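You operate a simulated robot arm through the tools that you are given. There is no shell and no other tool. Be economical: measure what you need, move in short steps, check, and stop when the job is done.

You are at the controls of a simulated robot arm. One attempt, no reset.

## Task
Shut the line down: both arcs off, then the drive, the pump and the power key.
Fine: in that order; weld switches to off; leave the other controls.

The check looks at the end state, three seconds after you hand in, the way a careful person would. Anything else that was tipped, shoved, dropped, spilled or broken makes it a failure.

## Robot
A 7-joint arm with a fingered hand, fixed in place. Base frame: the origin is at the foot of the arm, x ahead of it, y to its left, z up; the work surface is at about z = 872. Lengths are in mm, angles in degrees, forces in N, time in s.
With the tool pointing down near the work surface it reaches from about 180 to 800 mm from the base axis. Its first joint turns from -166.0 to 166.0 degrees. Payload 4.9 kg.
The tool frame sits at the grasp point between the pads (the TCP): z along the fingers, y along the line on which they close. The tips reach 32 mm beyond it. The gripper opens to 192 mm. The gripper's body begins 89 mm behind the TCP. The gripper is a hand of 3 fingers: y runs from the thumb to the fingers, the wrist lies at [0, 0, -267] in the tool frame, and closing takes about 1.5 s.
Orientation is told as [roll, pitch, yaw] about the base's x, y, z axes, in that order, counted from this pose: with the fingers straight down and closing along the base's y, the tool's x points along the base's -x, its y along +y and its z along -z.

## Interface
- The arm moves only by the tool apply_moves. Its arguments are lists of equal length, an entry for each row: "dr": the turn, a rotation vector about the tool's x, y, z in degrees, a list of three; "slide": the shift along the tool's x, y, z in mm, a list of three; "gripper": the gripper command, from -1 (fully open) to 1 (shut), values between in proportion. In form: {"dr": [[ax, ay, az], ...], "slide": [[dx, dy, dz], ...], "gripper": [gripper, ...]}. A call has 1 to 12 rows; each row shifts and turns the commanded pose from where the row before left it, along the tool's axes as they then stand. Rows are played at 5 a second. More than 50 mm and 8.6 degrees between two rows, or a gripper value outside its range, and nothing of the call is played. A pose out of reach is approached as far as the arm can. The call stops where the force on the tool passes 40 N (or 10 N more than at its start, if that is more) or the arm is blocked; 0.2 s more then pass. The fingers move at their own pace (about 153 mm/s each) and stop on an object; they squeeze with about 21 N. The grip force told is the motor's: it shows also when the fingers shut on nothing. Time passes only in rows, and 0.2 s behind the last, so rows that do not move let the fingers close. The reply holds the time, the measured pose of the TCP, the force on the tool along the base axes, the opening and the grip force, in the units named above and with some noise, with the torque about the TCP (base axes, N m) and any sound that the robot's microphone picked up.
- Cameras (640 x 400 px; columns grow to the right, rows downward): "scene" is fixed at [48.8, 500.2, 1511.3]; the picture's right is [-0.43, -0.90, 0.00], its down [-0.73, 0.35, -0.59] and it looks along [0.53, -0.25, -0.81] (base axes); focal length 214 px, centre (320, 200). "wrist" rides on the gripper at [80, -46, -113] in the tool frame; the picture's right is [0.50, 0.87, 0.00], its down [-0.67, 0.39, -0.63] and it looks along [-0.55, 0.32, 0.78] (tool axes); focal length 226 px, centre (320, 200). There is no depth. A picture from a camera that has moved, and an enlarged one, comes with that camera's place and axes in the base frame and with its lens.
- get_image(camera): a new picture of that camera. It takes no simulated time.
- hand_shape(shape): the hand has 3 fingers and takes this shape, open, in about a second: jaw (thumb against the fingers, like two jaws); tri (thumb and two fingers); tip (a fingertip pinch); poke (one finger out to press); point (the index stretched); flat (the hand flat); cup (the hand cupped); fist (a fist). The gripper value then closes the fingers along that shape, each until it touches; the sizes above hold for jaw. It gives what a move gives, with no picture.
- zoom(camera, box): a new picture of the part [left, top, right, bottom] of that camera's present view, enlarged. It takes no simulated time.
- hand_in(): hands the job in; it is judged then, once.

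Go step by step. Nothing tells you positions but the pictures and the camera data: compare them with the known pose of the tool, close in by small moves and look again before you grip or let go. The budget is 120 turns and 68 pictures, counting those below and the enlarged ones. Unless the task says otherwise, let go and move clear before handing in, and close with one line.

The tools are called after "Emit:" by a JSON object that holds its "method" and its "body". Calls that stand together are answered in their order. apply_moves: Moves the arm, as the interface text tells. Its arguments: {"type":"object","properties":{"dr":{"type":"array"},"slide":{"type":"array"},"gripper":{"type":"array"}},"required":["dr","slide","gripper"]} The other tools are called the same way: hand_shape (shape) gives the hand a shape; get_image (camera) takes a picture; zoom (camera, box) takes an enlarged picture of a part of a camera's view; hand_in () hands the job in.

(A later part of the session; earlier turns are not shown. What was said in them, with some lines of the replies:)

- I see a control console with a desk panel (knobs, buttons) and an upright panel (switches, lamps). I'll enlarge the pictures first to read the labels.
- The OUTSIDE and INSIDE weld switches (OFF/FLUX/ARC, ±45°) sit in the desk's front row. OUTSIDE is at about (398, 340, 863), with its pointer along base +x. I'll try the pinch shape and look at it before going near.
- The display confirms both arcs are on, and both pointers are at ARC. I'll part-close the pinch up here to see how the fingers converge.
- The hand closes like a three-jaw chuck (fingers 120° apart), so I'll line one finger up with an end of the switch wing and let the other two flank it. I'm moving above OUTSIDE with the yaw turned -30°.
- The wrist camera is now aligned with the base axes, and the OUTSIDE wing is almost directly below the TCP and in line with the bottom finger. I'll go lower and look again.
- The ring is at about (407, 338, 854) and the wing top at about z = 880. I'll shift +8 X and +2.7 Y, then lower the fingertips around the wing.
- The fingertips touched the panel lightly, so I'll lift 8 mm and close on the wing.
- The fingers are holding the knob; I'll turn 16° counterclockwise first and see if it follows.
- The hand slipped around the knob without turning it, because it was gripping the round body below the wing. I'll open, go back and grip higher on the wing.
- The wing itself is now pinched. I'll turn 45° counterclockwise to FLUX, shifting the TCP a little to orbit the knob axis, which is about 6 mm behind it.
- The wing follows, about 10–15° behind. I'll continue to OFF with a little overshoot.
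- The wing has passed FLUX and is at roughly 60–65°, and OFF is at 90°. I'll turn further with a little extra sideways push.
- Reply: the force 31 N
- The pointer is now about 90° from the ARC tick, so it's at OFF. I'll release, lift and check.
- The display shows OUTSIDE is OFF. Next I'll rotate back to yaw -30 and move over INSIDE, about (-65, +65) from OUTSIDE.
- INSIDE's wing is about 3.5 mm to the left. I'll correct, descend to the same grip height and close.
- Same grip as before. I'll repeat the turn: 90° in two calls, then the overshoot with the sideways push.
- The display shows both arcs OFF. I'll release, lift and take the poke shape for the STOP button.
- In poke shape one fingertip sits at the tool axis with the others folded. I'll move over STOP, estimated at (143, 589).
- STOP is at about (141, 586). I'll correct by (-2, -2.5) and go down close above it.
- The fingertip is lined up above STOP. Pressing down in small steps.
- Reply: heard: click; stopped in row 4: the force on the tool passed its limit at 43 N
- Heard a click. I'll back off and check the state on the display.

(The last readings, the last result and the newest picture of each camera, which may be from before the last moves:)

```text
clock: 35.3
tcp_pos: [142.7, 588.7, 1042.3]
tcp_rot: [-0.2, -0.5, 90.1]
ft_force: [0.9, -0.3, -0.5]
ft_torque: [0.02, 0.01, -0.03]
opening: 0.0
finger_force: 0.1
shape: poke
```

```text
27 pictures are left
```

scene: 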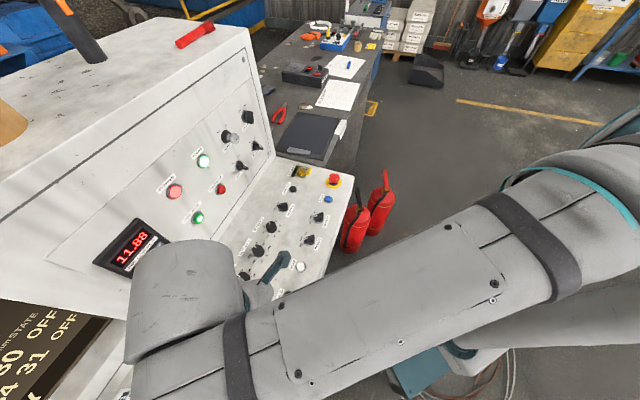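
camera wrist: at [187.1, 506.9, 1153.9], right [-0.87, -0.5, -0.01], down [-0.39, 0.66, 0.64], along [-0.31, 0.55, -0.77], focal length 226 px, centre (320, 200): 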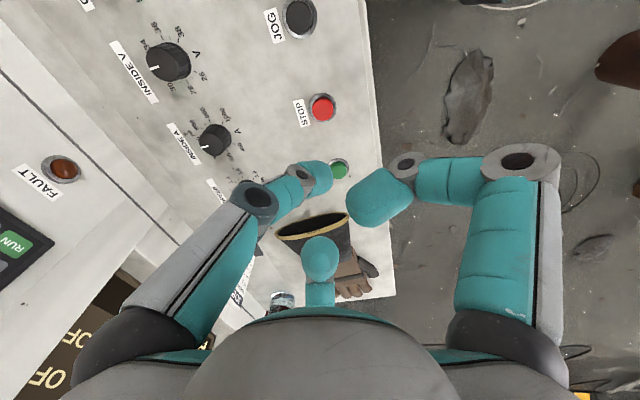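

The START lamp went out and STOPPED is lit, so the drive is stopped. Next I'll retreat to a free spot and reorient the tool toward the upright panel.

Emit:
{"method": "apply_moves", "body": {"dr": [[0, 0, 0], [0, 0, 0], [0, 0, 0], [0, 0, 0], [0, 0, 0], [0, 0, 0], [0, 0, 0]], "slide": [[38.3, -25.4, -15], [38.3, -25.4, -15], [38.3, -25.4, -15], [38.3, -25.4, -15], [38.3, -25.4, -15], [38.3, -25.4, -15], [38.3, -25.4, -15]], "gripper": [-1, -1, -1, -1, -1, -1, -1]}}

Emit:
{"method": "apply_moves", "body": {"dr": [[0, 0, 7.5], [0, 0, 7.5], [0, 0, 7.5], [0, 0, 7.5], [0, 0, 7.5], [0, 0, 7.5]], "slide": [[0, 0, -10], [0, 0, -10], [0, 0, -10], [0, 0, -10], [0, 0, -10], [0, 0, -10]], "gripper": [-1, -1, -1, -1, -1, -1]}}

Emit:
{"method": "apply_moves", "body": {"dr": [[0, -7.5, 0], [0, -7.5, 0], [0, -7.5, 0], [0, -7.5, 0], [0, -7.5, 0], [0, -7.5, 0], [0, -7.5, 0], [0, -7.5, 0], [0, -7.5, 0], [0, -7.5, 0], [0, -7.5, 0], [0, -7.5, 0]], "slide": [[0, 0, 0], [0, 0, 0], [0, 0, 0], [0, 0, 0], [0, 0, 0], [0, 0, 0], [0, 0, 0], [0, 0, 0], [0, 0, 0], [0, 0, 0], [0, 0, 0], [0, 0, 0]], "gripper": [-1, -1, -1, -1, -1, -1, -1, -1, -1, -1, -1, -1]}}

Emit:
{"method": "get_image", "body": {"camera": "wrist"}}

Emit:
{"method": "get_image", "body": {"camera": "scene"}}

```text
clock: 36.9
tcp_pos: [318.5, 320.2, 1147.9]
tcp_rot: [-0.2, -0.6, 90.1]
ft_force: [0.7, 0.4, -0.4]
ft_torque: [-0.01, -0.02, 0.02]
opening: 0.1
finger_force: 0.0
shape: poke
```

```text
clock: 38.3
tcp_pos: [319.1, 318.4, 1204.5]
tcp_rot: [0.3, -0.7, 45.0]
ft_force: [0.9, 0.5, 0.3]
ft_torque: [-0.03, 0.0, -0.01]
opening: 0.0
finger_force: 0.1
shape: poke
```

```text
clock: 40.9
tcp_pos: [315.7, 322.3, 1202.4]
tcp_rot: [0.9, -74.8, 44.5]
ft_force: [-0.2, 0.3, -0.1]
ft_torque: [0.01, -0.01, -0.04]
opening: 0.1
finger_force: 0.0
shape: poke
out of reach, approached as far as the arm can: row 11, 12
```

```text
26 pictures are left
camera wrist: at [256.7, 195.5, 1154.8], right [-0.71, 0.51, -0.48], down [-0.58, -0.04, 0.82], along [0.4, 0.86, 0.33], focal length 226 px, centre (320, 200)
```

wrist: 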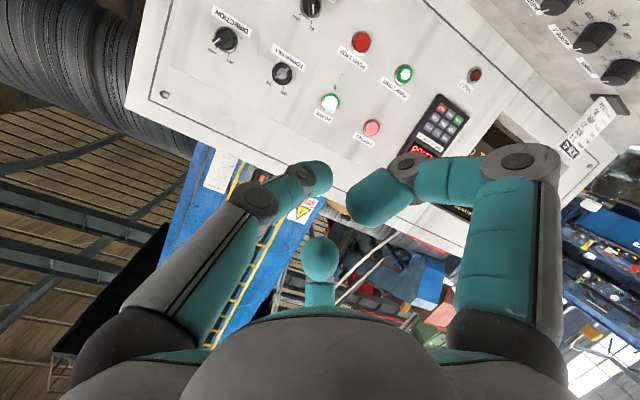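

```text
25 pictures are left
```

scene: 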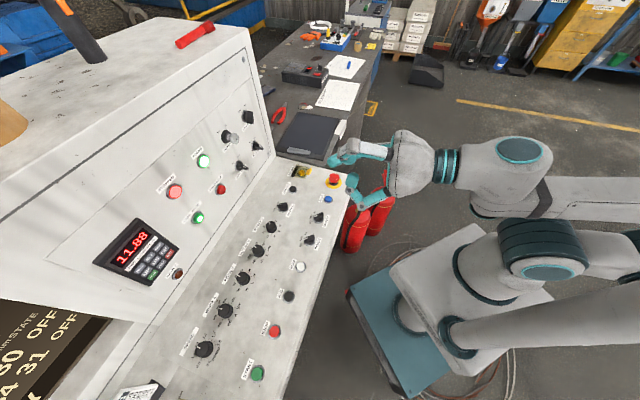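

The tool is nearly horizontal; the last degrees were unreachable only because it was so close to the base. I'll move forward and see how the pose settles.

Emit:
{"method": "apply_moves", "body": {"dr": [[0, 0, 0], [0, 0, 0], [0, 0, 0], [0, 0, 0]], "slide": [[0, 0, 40], [0, 0, 40], [0, 0, 40], [0, 0, 20]], "gripper": [-1, -1, -1, -1]}}

```text
clock: 41.9
tcp_pos: [400.3, 406.4, 1210.9]
tcp_rot: [12.5, -84.1, 38.8]
ft_force: [-0.2, -0.4, -0.5]
ft_torque: [0.06, -0.03, 0.04]
opening: 0.0
finger_force: 0.2
shape: poke
out of reach, approached as far as the arm can: row 1, 2
```

Emit:
{"method": "apply_moves", "body": {"dr": [[0, 0, 0], [0, 0, 0]], "slide": [[0, 0, 30], [0, 0, 0]], "gripper": [-1, -1]}}

```text
clock: 42.5
tcp_pos: [419.5, 429.5, 1208.4]
tcp_rot: [16.4, -84.0, 35.0]
ft_force: [1.1, -0.2, 0.0]
ft_torque: [-0.03, 0.08, -0.01]
opening: 0.0
finger_force: 0.0
shape: poke
```

Emit:
{"method": "apply_moves", "body": {"dr": [[3.15, -2.95, 0], [3.15, -2.95, 0], [0, 0, 0], [0, 0, 0], [0, 0, 0]], "slide": [[0, 0, 0], [0, 0, 0], [36, 13, 16], [36, 13, 16], [36, 13, 16]], "gripper": [-1, -1, -1, -1, -1]}}

Emit:
{"method": "get_image", "body": {"camera": "wrist"}}

Emit:
{"method": "get_image", "body": {"camera": "scene"}}

```text
clock: 43.7
tcp_pos: [422.5, 490.1, 1101.6]
tcp_rot: [90.5, -88.6, -45.3]
ft_force: [-0.4, 0.7, 0.0]
ft_torque: [0.03, 0.03, -0.02]
opening: 0.3
finger_force: 0.0
shape: poke
```

```text
24 pictures are left
camera wrist: at [374.2, 378.1, 1020.0], right [-0.62, 0.62, -0.48], down [-0.71, -0.18, 0.68], along [0.33, 0.76, 0.55], focal length 226 px, centre (320, 200)
```

wrist: 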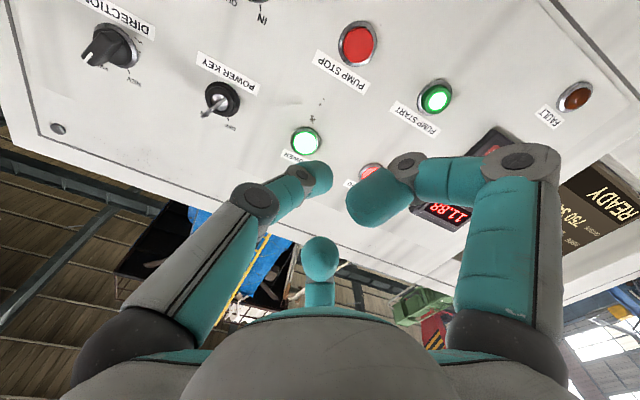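

```text
23 pictures are left
```

scene: 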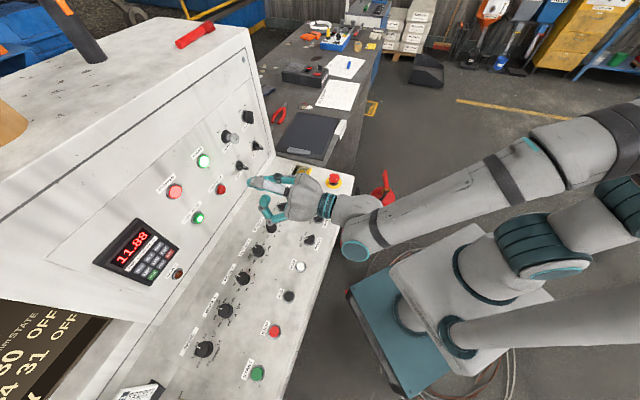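

The tool now points squarely at the upright panel, and PUMP STOP triangulates to about (530, 593, 1020). Moving to a standoff about 25 mm short of it.

Emit:
{"method": "apply_moves", "body": {"dr": [[0, 0, 0], [0, 0, 0], [0, 0, 0], [0, 0, 0]], "slide": [[41, -1.6, 0], [41, -1.6, 0], [0, 0, 46], [0, 0, 44]], "gripper": [-1, -1, -1, -1]}}

Emit:
{"method": "zoom", "body": {"camera": "wrist", "box": [220, 80, 420, 230]}}

```text
clock: 44.7
tcp_pos: [490.5, 555.9, 1015.4]
tcp_rot: [87.3, -88.5, -42.2]
ft_force: [1.3, 0.8, 0.2]
ft_torque: [0.03, -0.01, 0.01]
opening: 0.1
finger_force: 0.1
shape: poke
```

```text
2.67 times, centred on (320, 155) of wrist
camera zoom: at [441.3, 443.0, 936.0], right [-0.62, 0.62, -0.48], down [-0.71, -0.18, 0.68], along [0.34, 0.76, 0.55], focal length 603 px, centre (320, 320)
```

zoom: 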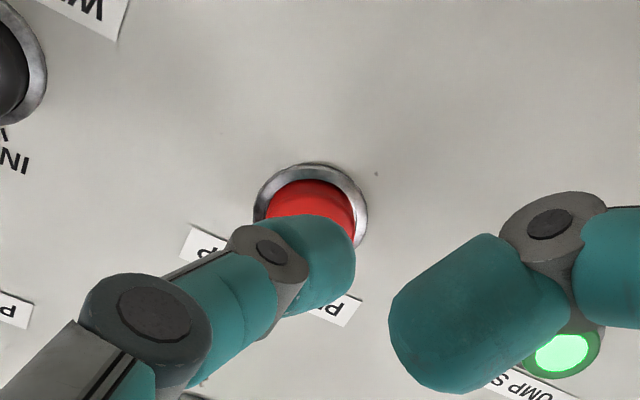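

Small correction (up 3 mm, right 3 mm), then press in steps.

Emit:
{"method": "apply_moves", "body": {"dr": [[0, 0, 0], [0, 0, 0], [0, 0, 0], [0, 0, 0], [0, 0, 0]], "slide": [[-3.4, -2.5, 0], [0, 0, 6], [0, 0, 6], [0, 0, 6], [0, 0, 5]], "gripper": [-1, -1, -1, -1, -1]}}

```text
clock: 45.9
tcp_pos: [505.7, 567.2, 1021.1]
tcp_rot: [85.5, -88.6, -40.3]
ft_force: [-9.6, -12.0, 0.8]
ft_torque: [0.03, -0.04, -0.12]
opening: 0.0
finger_force: 0.1
shape: poke
heard: click
```

Click heard. Backing off and checking the lamps.

Emit:
{"method": "apply_moves", "body": {"dr": [[0, 0, 0], [0, 0, 0], [0, 0, 0], [0, 0, 0]], "slide": [[0, 0, -15], [0, 0, -45], [0, 0, -45], [-40, 0, -20]], "gripper": [-1, -1, -1, -1]}}

Emit:
{"method": "get_image", "body": {"camera": "wrist"}}

```text
clock: 46.9
tcp_pos: [418.7, 480.7, 1062.2]
tcp_rot: [86.9, -88.6, -41.8]
ft_force: [0.2, 0.0, -0.2]
ft_torque: [0.04, 0.0, -0.01]
opening: 0.0
finger_force: 0.0
shape: poke
```

```text
21 pictures are left
camera wrist: at [369.3, 368.9, 981.4], right [-0.62, 0.62, -0.48], down [-0.71, -0.18, 0.68], along [0.34, 0.76, 0.55], focal length 226 px, centre (320, 200)
```

wrist: 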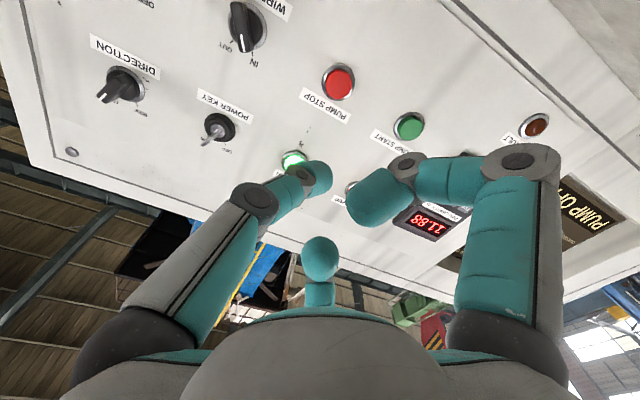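

The pump is off: its green lamp is out and the display reads PUMP OFF. Now I'll look closely at the power key.

Emit:
{"method": "zoom", "body": {"camera": "wrist", "box": [180, 80, 260, 160]}}

Emit:
{"method": "zoom", "body": {"camera": "scene", "box": [205, 110, 255, 160]}}

Emit:
{"method": "hand_shape", "body": {"shape": "jaw"}}

```text
5.00 times, centred on (220, 120) of wrist
camera zoom: at [369.3, 368.9, 981.4], right [-0.62, 0.62, -0.48], down [-0.71, -0.18, 0.68], along [0.34, 0.76, 0.55], focal length 1130 px, centre (820, 600)
```

zoom: 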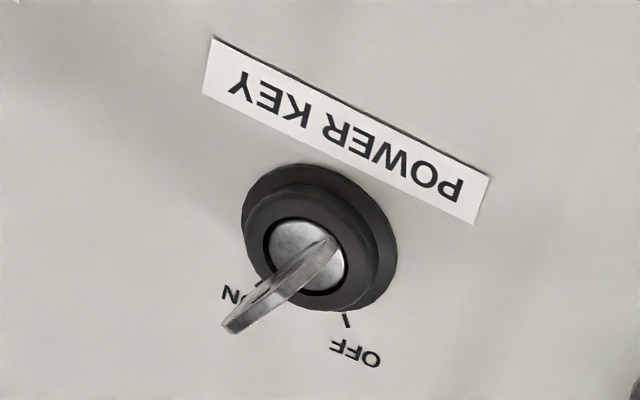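

```text
8.00 times, centred on (230, 135) of scene
camera zoom: at [48.8, 500.2, 1511.3], right [-0.43, -0.9, 0.0], down [-0.73, 0.35, -0.59], along [0.53, -0.25, -0.81], focal length 1716 px, centre (1040, 720)
```

zoom: 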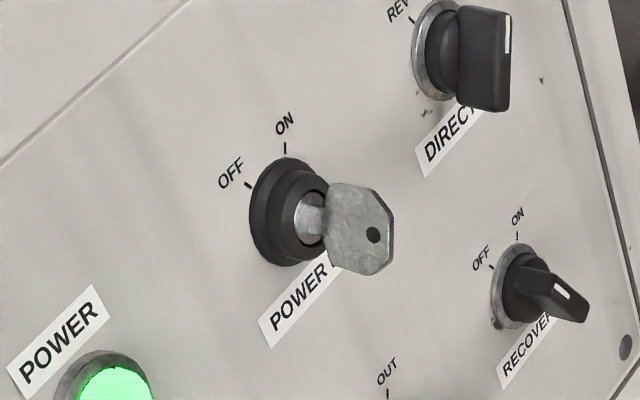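

```text
clock: 47.8
tcp_pos: [417.6, 482.1, 1062.1]
tcp_rot: [88.1, -88.5, -43.2]
ft_force: [0.2, 0.5, 0.4]
ft_torque: [0.0, 0.0, 0.02]
opening: 191.8
finger_force: 0.0
shape: jaw
```

The key's bow plane points at ON (about +30° clockwise from up), and OFF is at about -30°. The lock is near a=61 (right), z=1133, with the bow sticking out roughly 20–41 mm from the panel. I'll open part-way and move in front of it.

Emit:
{"method": "apply_moves", "body": {"dr": [[0, 0, 0], [0, 0, 0], [0, 0, 0], [0, 0, 0], [0, 0, 0]], "slide": [[-17.8, -26.7, 13.5], [-17.8, -26.7, 13.5], [-17.8, -26.7, 13.5], [-17.8, -26.7, 13.5], [0, 0, 0]], "gripper": [0.4, 0.4, 0.4, 0.4, 0.4]}}

Emit:
{"method": "zoom", "body": {"camera": "wrist", "box": [240, 60, 400, 220]}}

Emit:
{"method": "zoom", "body": {"camera": "scene", "box": [190, 90, 310, 190]}}

```text
clock: 49.0
tcp_pos: [532.5, 441.6, 1130.8]
tcp_rot: [87.5, -88.8, -42.6]
ft_force: [0.9, 0.5, -0.2]
ft_torque: [0.01, -0.02, -0.02]
opening: 57.9
finger_force: 0.1
shape: jaw
```

```text
2.50 times, centred on (320, 140) of wrist
camera zoom: at [484.3, 328.7, 1050.0], right [-0.62, 0.62, -0.48], down [-0.71, -0.18, 0.68], along [0.33, 0.76, 0.55], focal length 565 px, centre (320, 350)
```

zoom: 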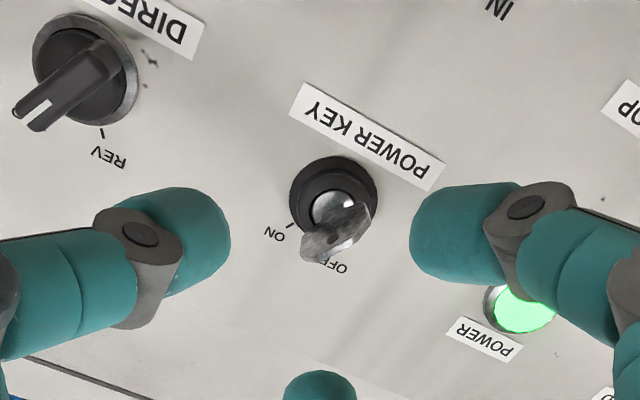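

```text
4.00 times, centred on (250, 140) of scene
camera zoom: at [48.8, 500.2, 1511.3], right [-0.43, -0.9, 0.0], down [-0.73, 0.35, -0.59], along [0.53, -0.25, -0.81], focal length 858 px, centre (600, 440)
```

zoom: 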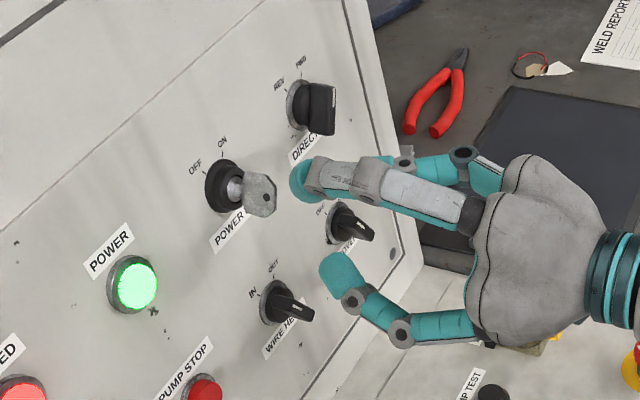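

The bow plane is at about +28°, already aligned with the finger layout (210°/330°/90°). It's about 8 mm left and 2.5 mm up from the tool axis; I'll correct and move forward.

Emit:
{"method": "apply_moves", "body": {"dr": [[0, 0, 0], [0, 0, 0], [0, 0, 0]], "slide": [[-2.5, 8, 0], [0, 0, 20], [0, 0, 20]], "gripper": [0.4, 0.4, 0.4]}}

Emit:
{"method": "zoom", "body": {"camera": "wrist", "box": [240, 80, 400, 240]}}

Emit:
{"method": "zoom", "body": {"camera": "scene", "box": [200, 100, 280, 170]}}

```text
clock: 49.8
tcp_pos: [555.2, 475.9, 1131.2]
tcp_rot: [87.1, -88.7, -42.0]
ft_force: [-0.1, 1.2, -0.1]
ft_torque: [0.02, 0.02, 0.06]
opening: 57.9
finger_force: 0.0
shape: jaw
```

```text
2.50 times, centred on (320, 160) of wrist
camera zoom: at [505.5, 362.9, 1051.6], right [-0.62, 0.62, -0.48], down [-0.71, -0.18, 0.68], along [0.34, 0.76, 0.55], focal length 565 px, centre (320, 300)
```

zoom: 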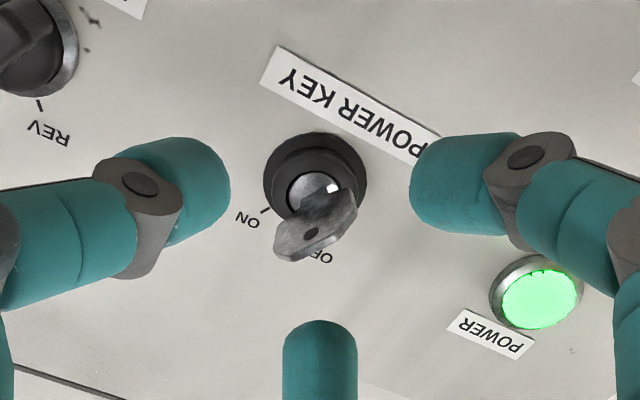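

```text
5.71 times, centred on (240, 135) of scene
camera zoom: at [48.8, 500.2, 1511.3], right [-0.43, -0.9, 0.0], down [-0.73, 0.35, -0.59], along [0.53, -0.25, -0.81], focal length 1226 px, centre (777, 571)
```

zoom: 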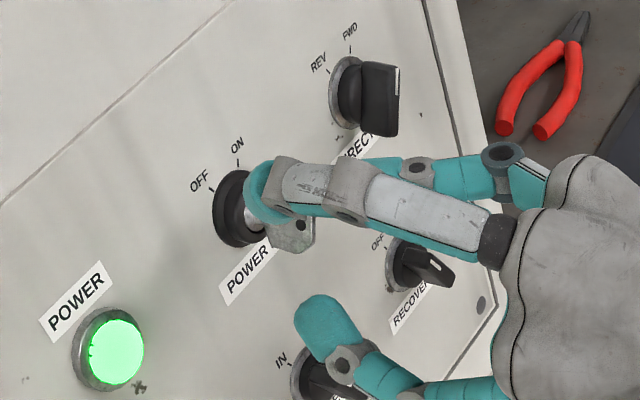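

The lock axis now coincides with the tool axis within 1–2 mm. Forward 17 mm around the bow, then close.

Emit:
{"method": "apply_moves", "body": {"dr": [[0, 0, 0], [0, 0, 0], [0, 0, 0], [0, 0, 0], [0, 0, 0], [0, 0, 0], [0, 0, 0]], "slide": [[-1, 0, 9], [0, 0, 8], [0, 0, 0], [0, 0, 0], [0, 0, 0], [0, 0, 0], [0, 0, 0]], "gripper": [0.4, 0.4, 0.6, 0.8, 1, 1, 1]}}

Emit:
{"method": "zoom", "body": {"camera": "wrist", "box": [240, 80, 400, 240]}}

```text
clock: 51.4
tcp_pos: [566.8, 488.5, 1132.5]
tcp_rot: [85.5, -88.6, -40.5]
ft_force: [3.4, 7.3, -4.2]
ft_torque: [-0.06, 0.05, 0.04]
opening: 5.4
finger_force: 21.0
shape: jaw
```

```text
2.50 times, centred on (320, 160) of wrist
camera zoom: at [518.1, 375.6, 1052.5], right [-0.62, 0.62, -0.48], down [-0.71, -0.18, 0.68], along [0.33, 0.76, 0.55], focal length 565 px, centre (320, 300)
```

zoom: 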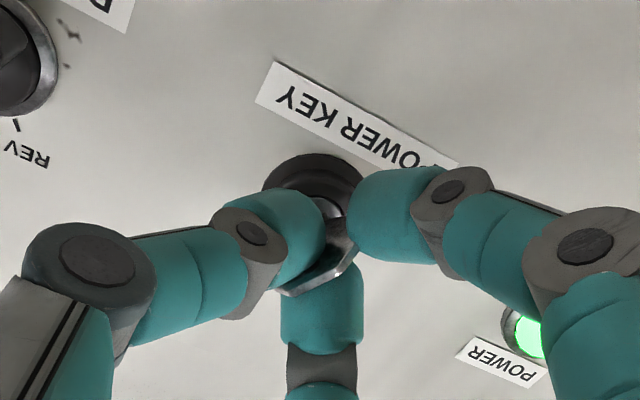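

The bow is held. Turning counterclockwise (operator view) 60°, then looking.

Emit:
{"method": "apply_moves", "body": {"dr": [[0, 0, -7.5], [0, 0, -7.5], [0, 0, -7.5], [0, 0, -7.5], [0, 0, -7.5], [0, 0, -7.5], [0, 0, -7.5], [0, 0, -7.5], [0, 0, 0]], "slide": [[0, 0, 0], [0, 0, 0], [0, 0, 0], [0, 0, 0], [0, 0, 0], [0, 0, 0], [0, 0, 0], [0, 0, 0], [0, 0, 0]], "gripper": [1, 1, 1, 1, 1, 1, 1, 1, 1]}}

Emit:
{"method": "zoom", "body": {"camera": "wrist", "box": [240, 80, 400, 240]}}

Emit:
{"method": "get_image", "body": {"camera": "scene"}}

```text
clock: 53.4
tcp_pos: [568.1, 487.0, 1133.2]
tcp_rot: [-89.9, -31.3, 134.8]
ft_force: [12.5, 0.9, -9.0]
ft_torque: [-0.13, 0.14, -0.24]
opening: 5.1
finger_force: 20.9
shape: jaw
```

```text
2.50 times, centred on (320, 160) of wrist
camera zoom: at [553.0, 340.4, 1132.0], right [-0.02, 0.01, -1.0], down [-0.99, 0.1, 0.02], along [0.1, 0.99, 0.01], focal length 565 px, centre (320, 300)
```

zoom: 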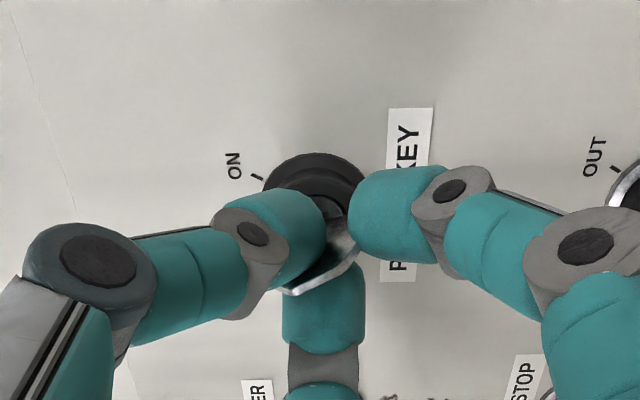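

```text
12 pictures are left
```

scene: 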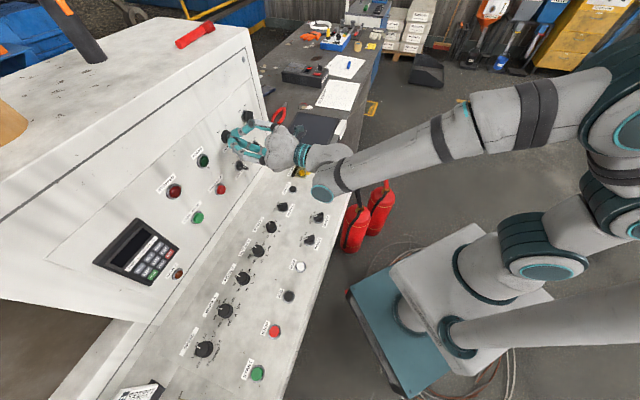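

The power lamp and displays are dark. I'll add a few degrees to seat the key at OFF, then release and back straight out.

Emit:
{"method": "apply_moves", "body": {"dr": [[0, 0, -5], [0, 0, 0], [0, 0, 0], [0, 0, 0], [0, 0, 0], [0, 0, 0], [0, 0, 0], [0, 0, 0]], "slide": [[0, 0, 0], [0, 0, 0], [0, 0, 0], [0, 0, 0], [0, 0, 0], [0, 0, -25], [0, 0, -45], [0, 0, -45]], "gripper": [1, 1, 0.4, 0.4, 0.4, 0.4, 0.4, 0.4]}}

Emit:
{"method": "zoom", "body": {"camera": "wrist", "box": [220, 60, 420, 220]}}

Emit:
{"method": "zoom", "body": {"camera": "scene", "box": [150, 90, 350, 260]}}

```text
clock: 55.2
tcp_pos: [484.1, 406.7, 1136.6]
tcp_rot: [-90.0, -26.3, 135.1]
ft_force: [-0.5, -0.5, -0.1]
ft_torque: [0.01, -0.02, 0.0]
opening: 57.5
finger_force: 0.2
shape: jaw
```

```text
2.50 times, centred on (320, 140) of wrist
camera zoom: at [469.3, 260.9, 1141.8], right [0.04, -0.05, -1.0], down [-0.99, 0.1, -0.05], along [0.1, 0.99, -0.04], focal length 565 px, centre (320, 350)
```

zoom: 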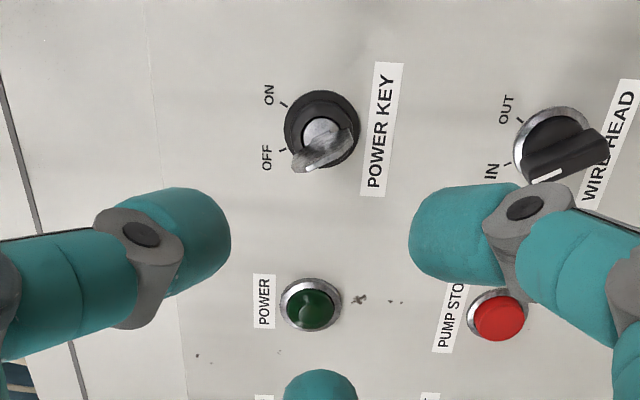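

```text
2.35 times, centred on (250, 175) of scene
camera zoom: at [48.8, 500.2, 1511.3], right [-0.43, -0.9, 0.0], down [-0.73, 0.35, -0.59], along [0.53, -0.25, -0.81], focal length 505 px, centre (485, 259)
```

zoom: 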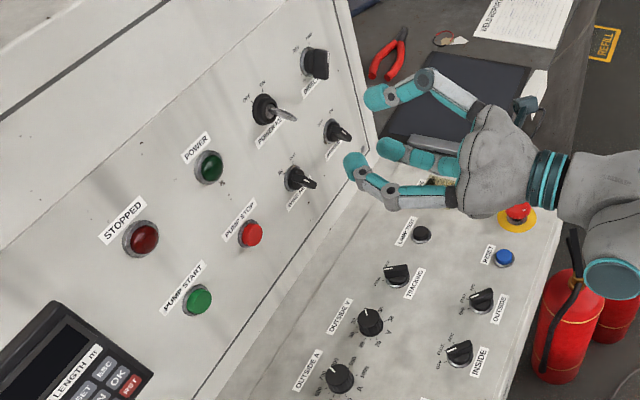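

The key is at OFF and released. One last look at the weld switches while I back farther away.

Emit:
{"method": "apply_moves", "body": {"dr": [[0, 0, 0], [0, 0, 0]], "slide": [[0, 0, -40], [0, 0, 0]], "gripper": [0.4, 0.4]}}

Emit:
{"method": "zoom", "body": {"camera": "scene", "box": [270, 170, 350, 260]}}

```text
clock: 55.8
tcp_pos: [458.5, 378.6, 1134.7]
tcp_rot: [-90.0, -26.5, 135.1]
ft_force: [0.1, 1.0, -0.3]
ft_torque: [-0.04, -0.03, 0.02]
opening: 57.0
finger_force: 0.1
shape: jaw
```

```text
4.44 times, centred on (310, 215) of scene
camera zoom: at [48.8, 500.2, 1511.3], right [-0.43, -0.9, 0.0], down [-0.73, 0.35, -0.59], along [0.53, -0.25, -0.81], focal length 953 px, centre (364, 133)
```

zoom: 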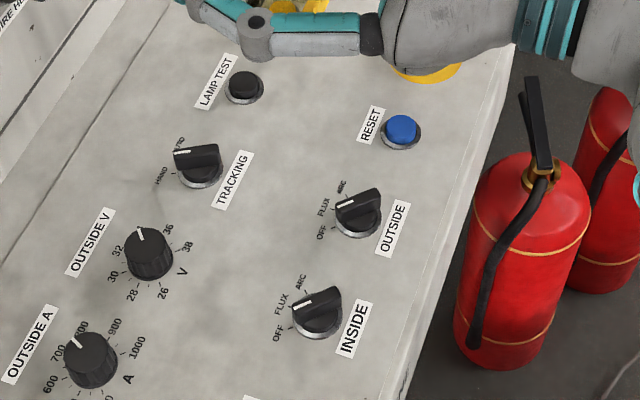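

Both pointers are at OFF, every lamp is dark and the other controls are unchanged. The hand is clear, so I'm handing in.

Emit:
{"method": "hand_in", "body": {}}

```text
The job is handed in.
```

The line is shut down in the order you asked: OUTSIDE and INSIDE weld switches to OFF, drive STOP, PUMP STOP, then the power key to OFF. The pictures confirmed each step, and the other controls look unchanged.
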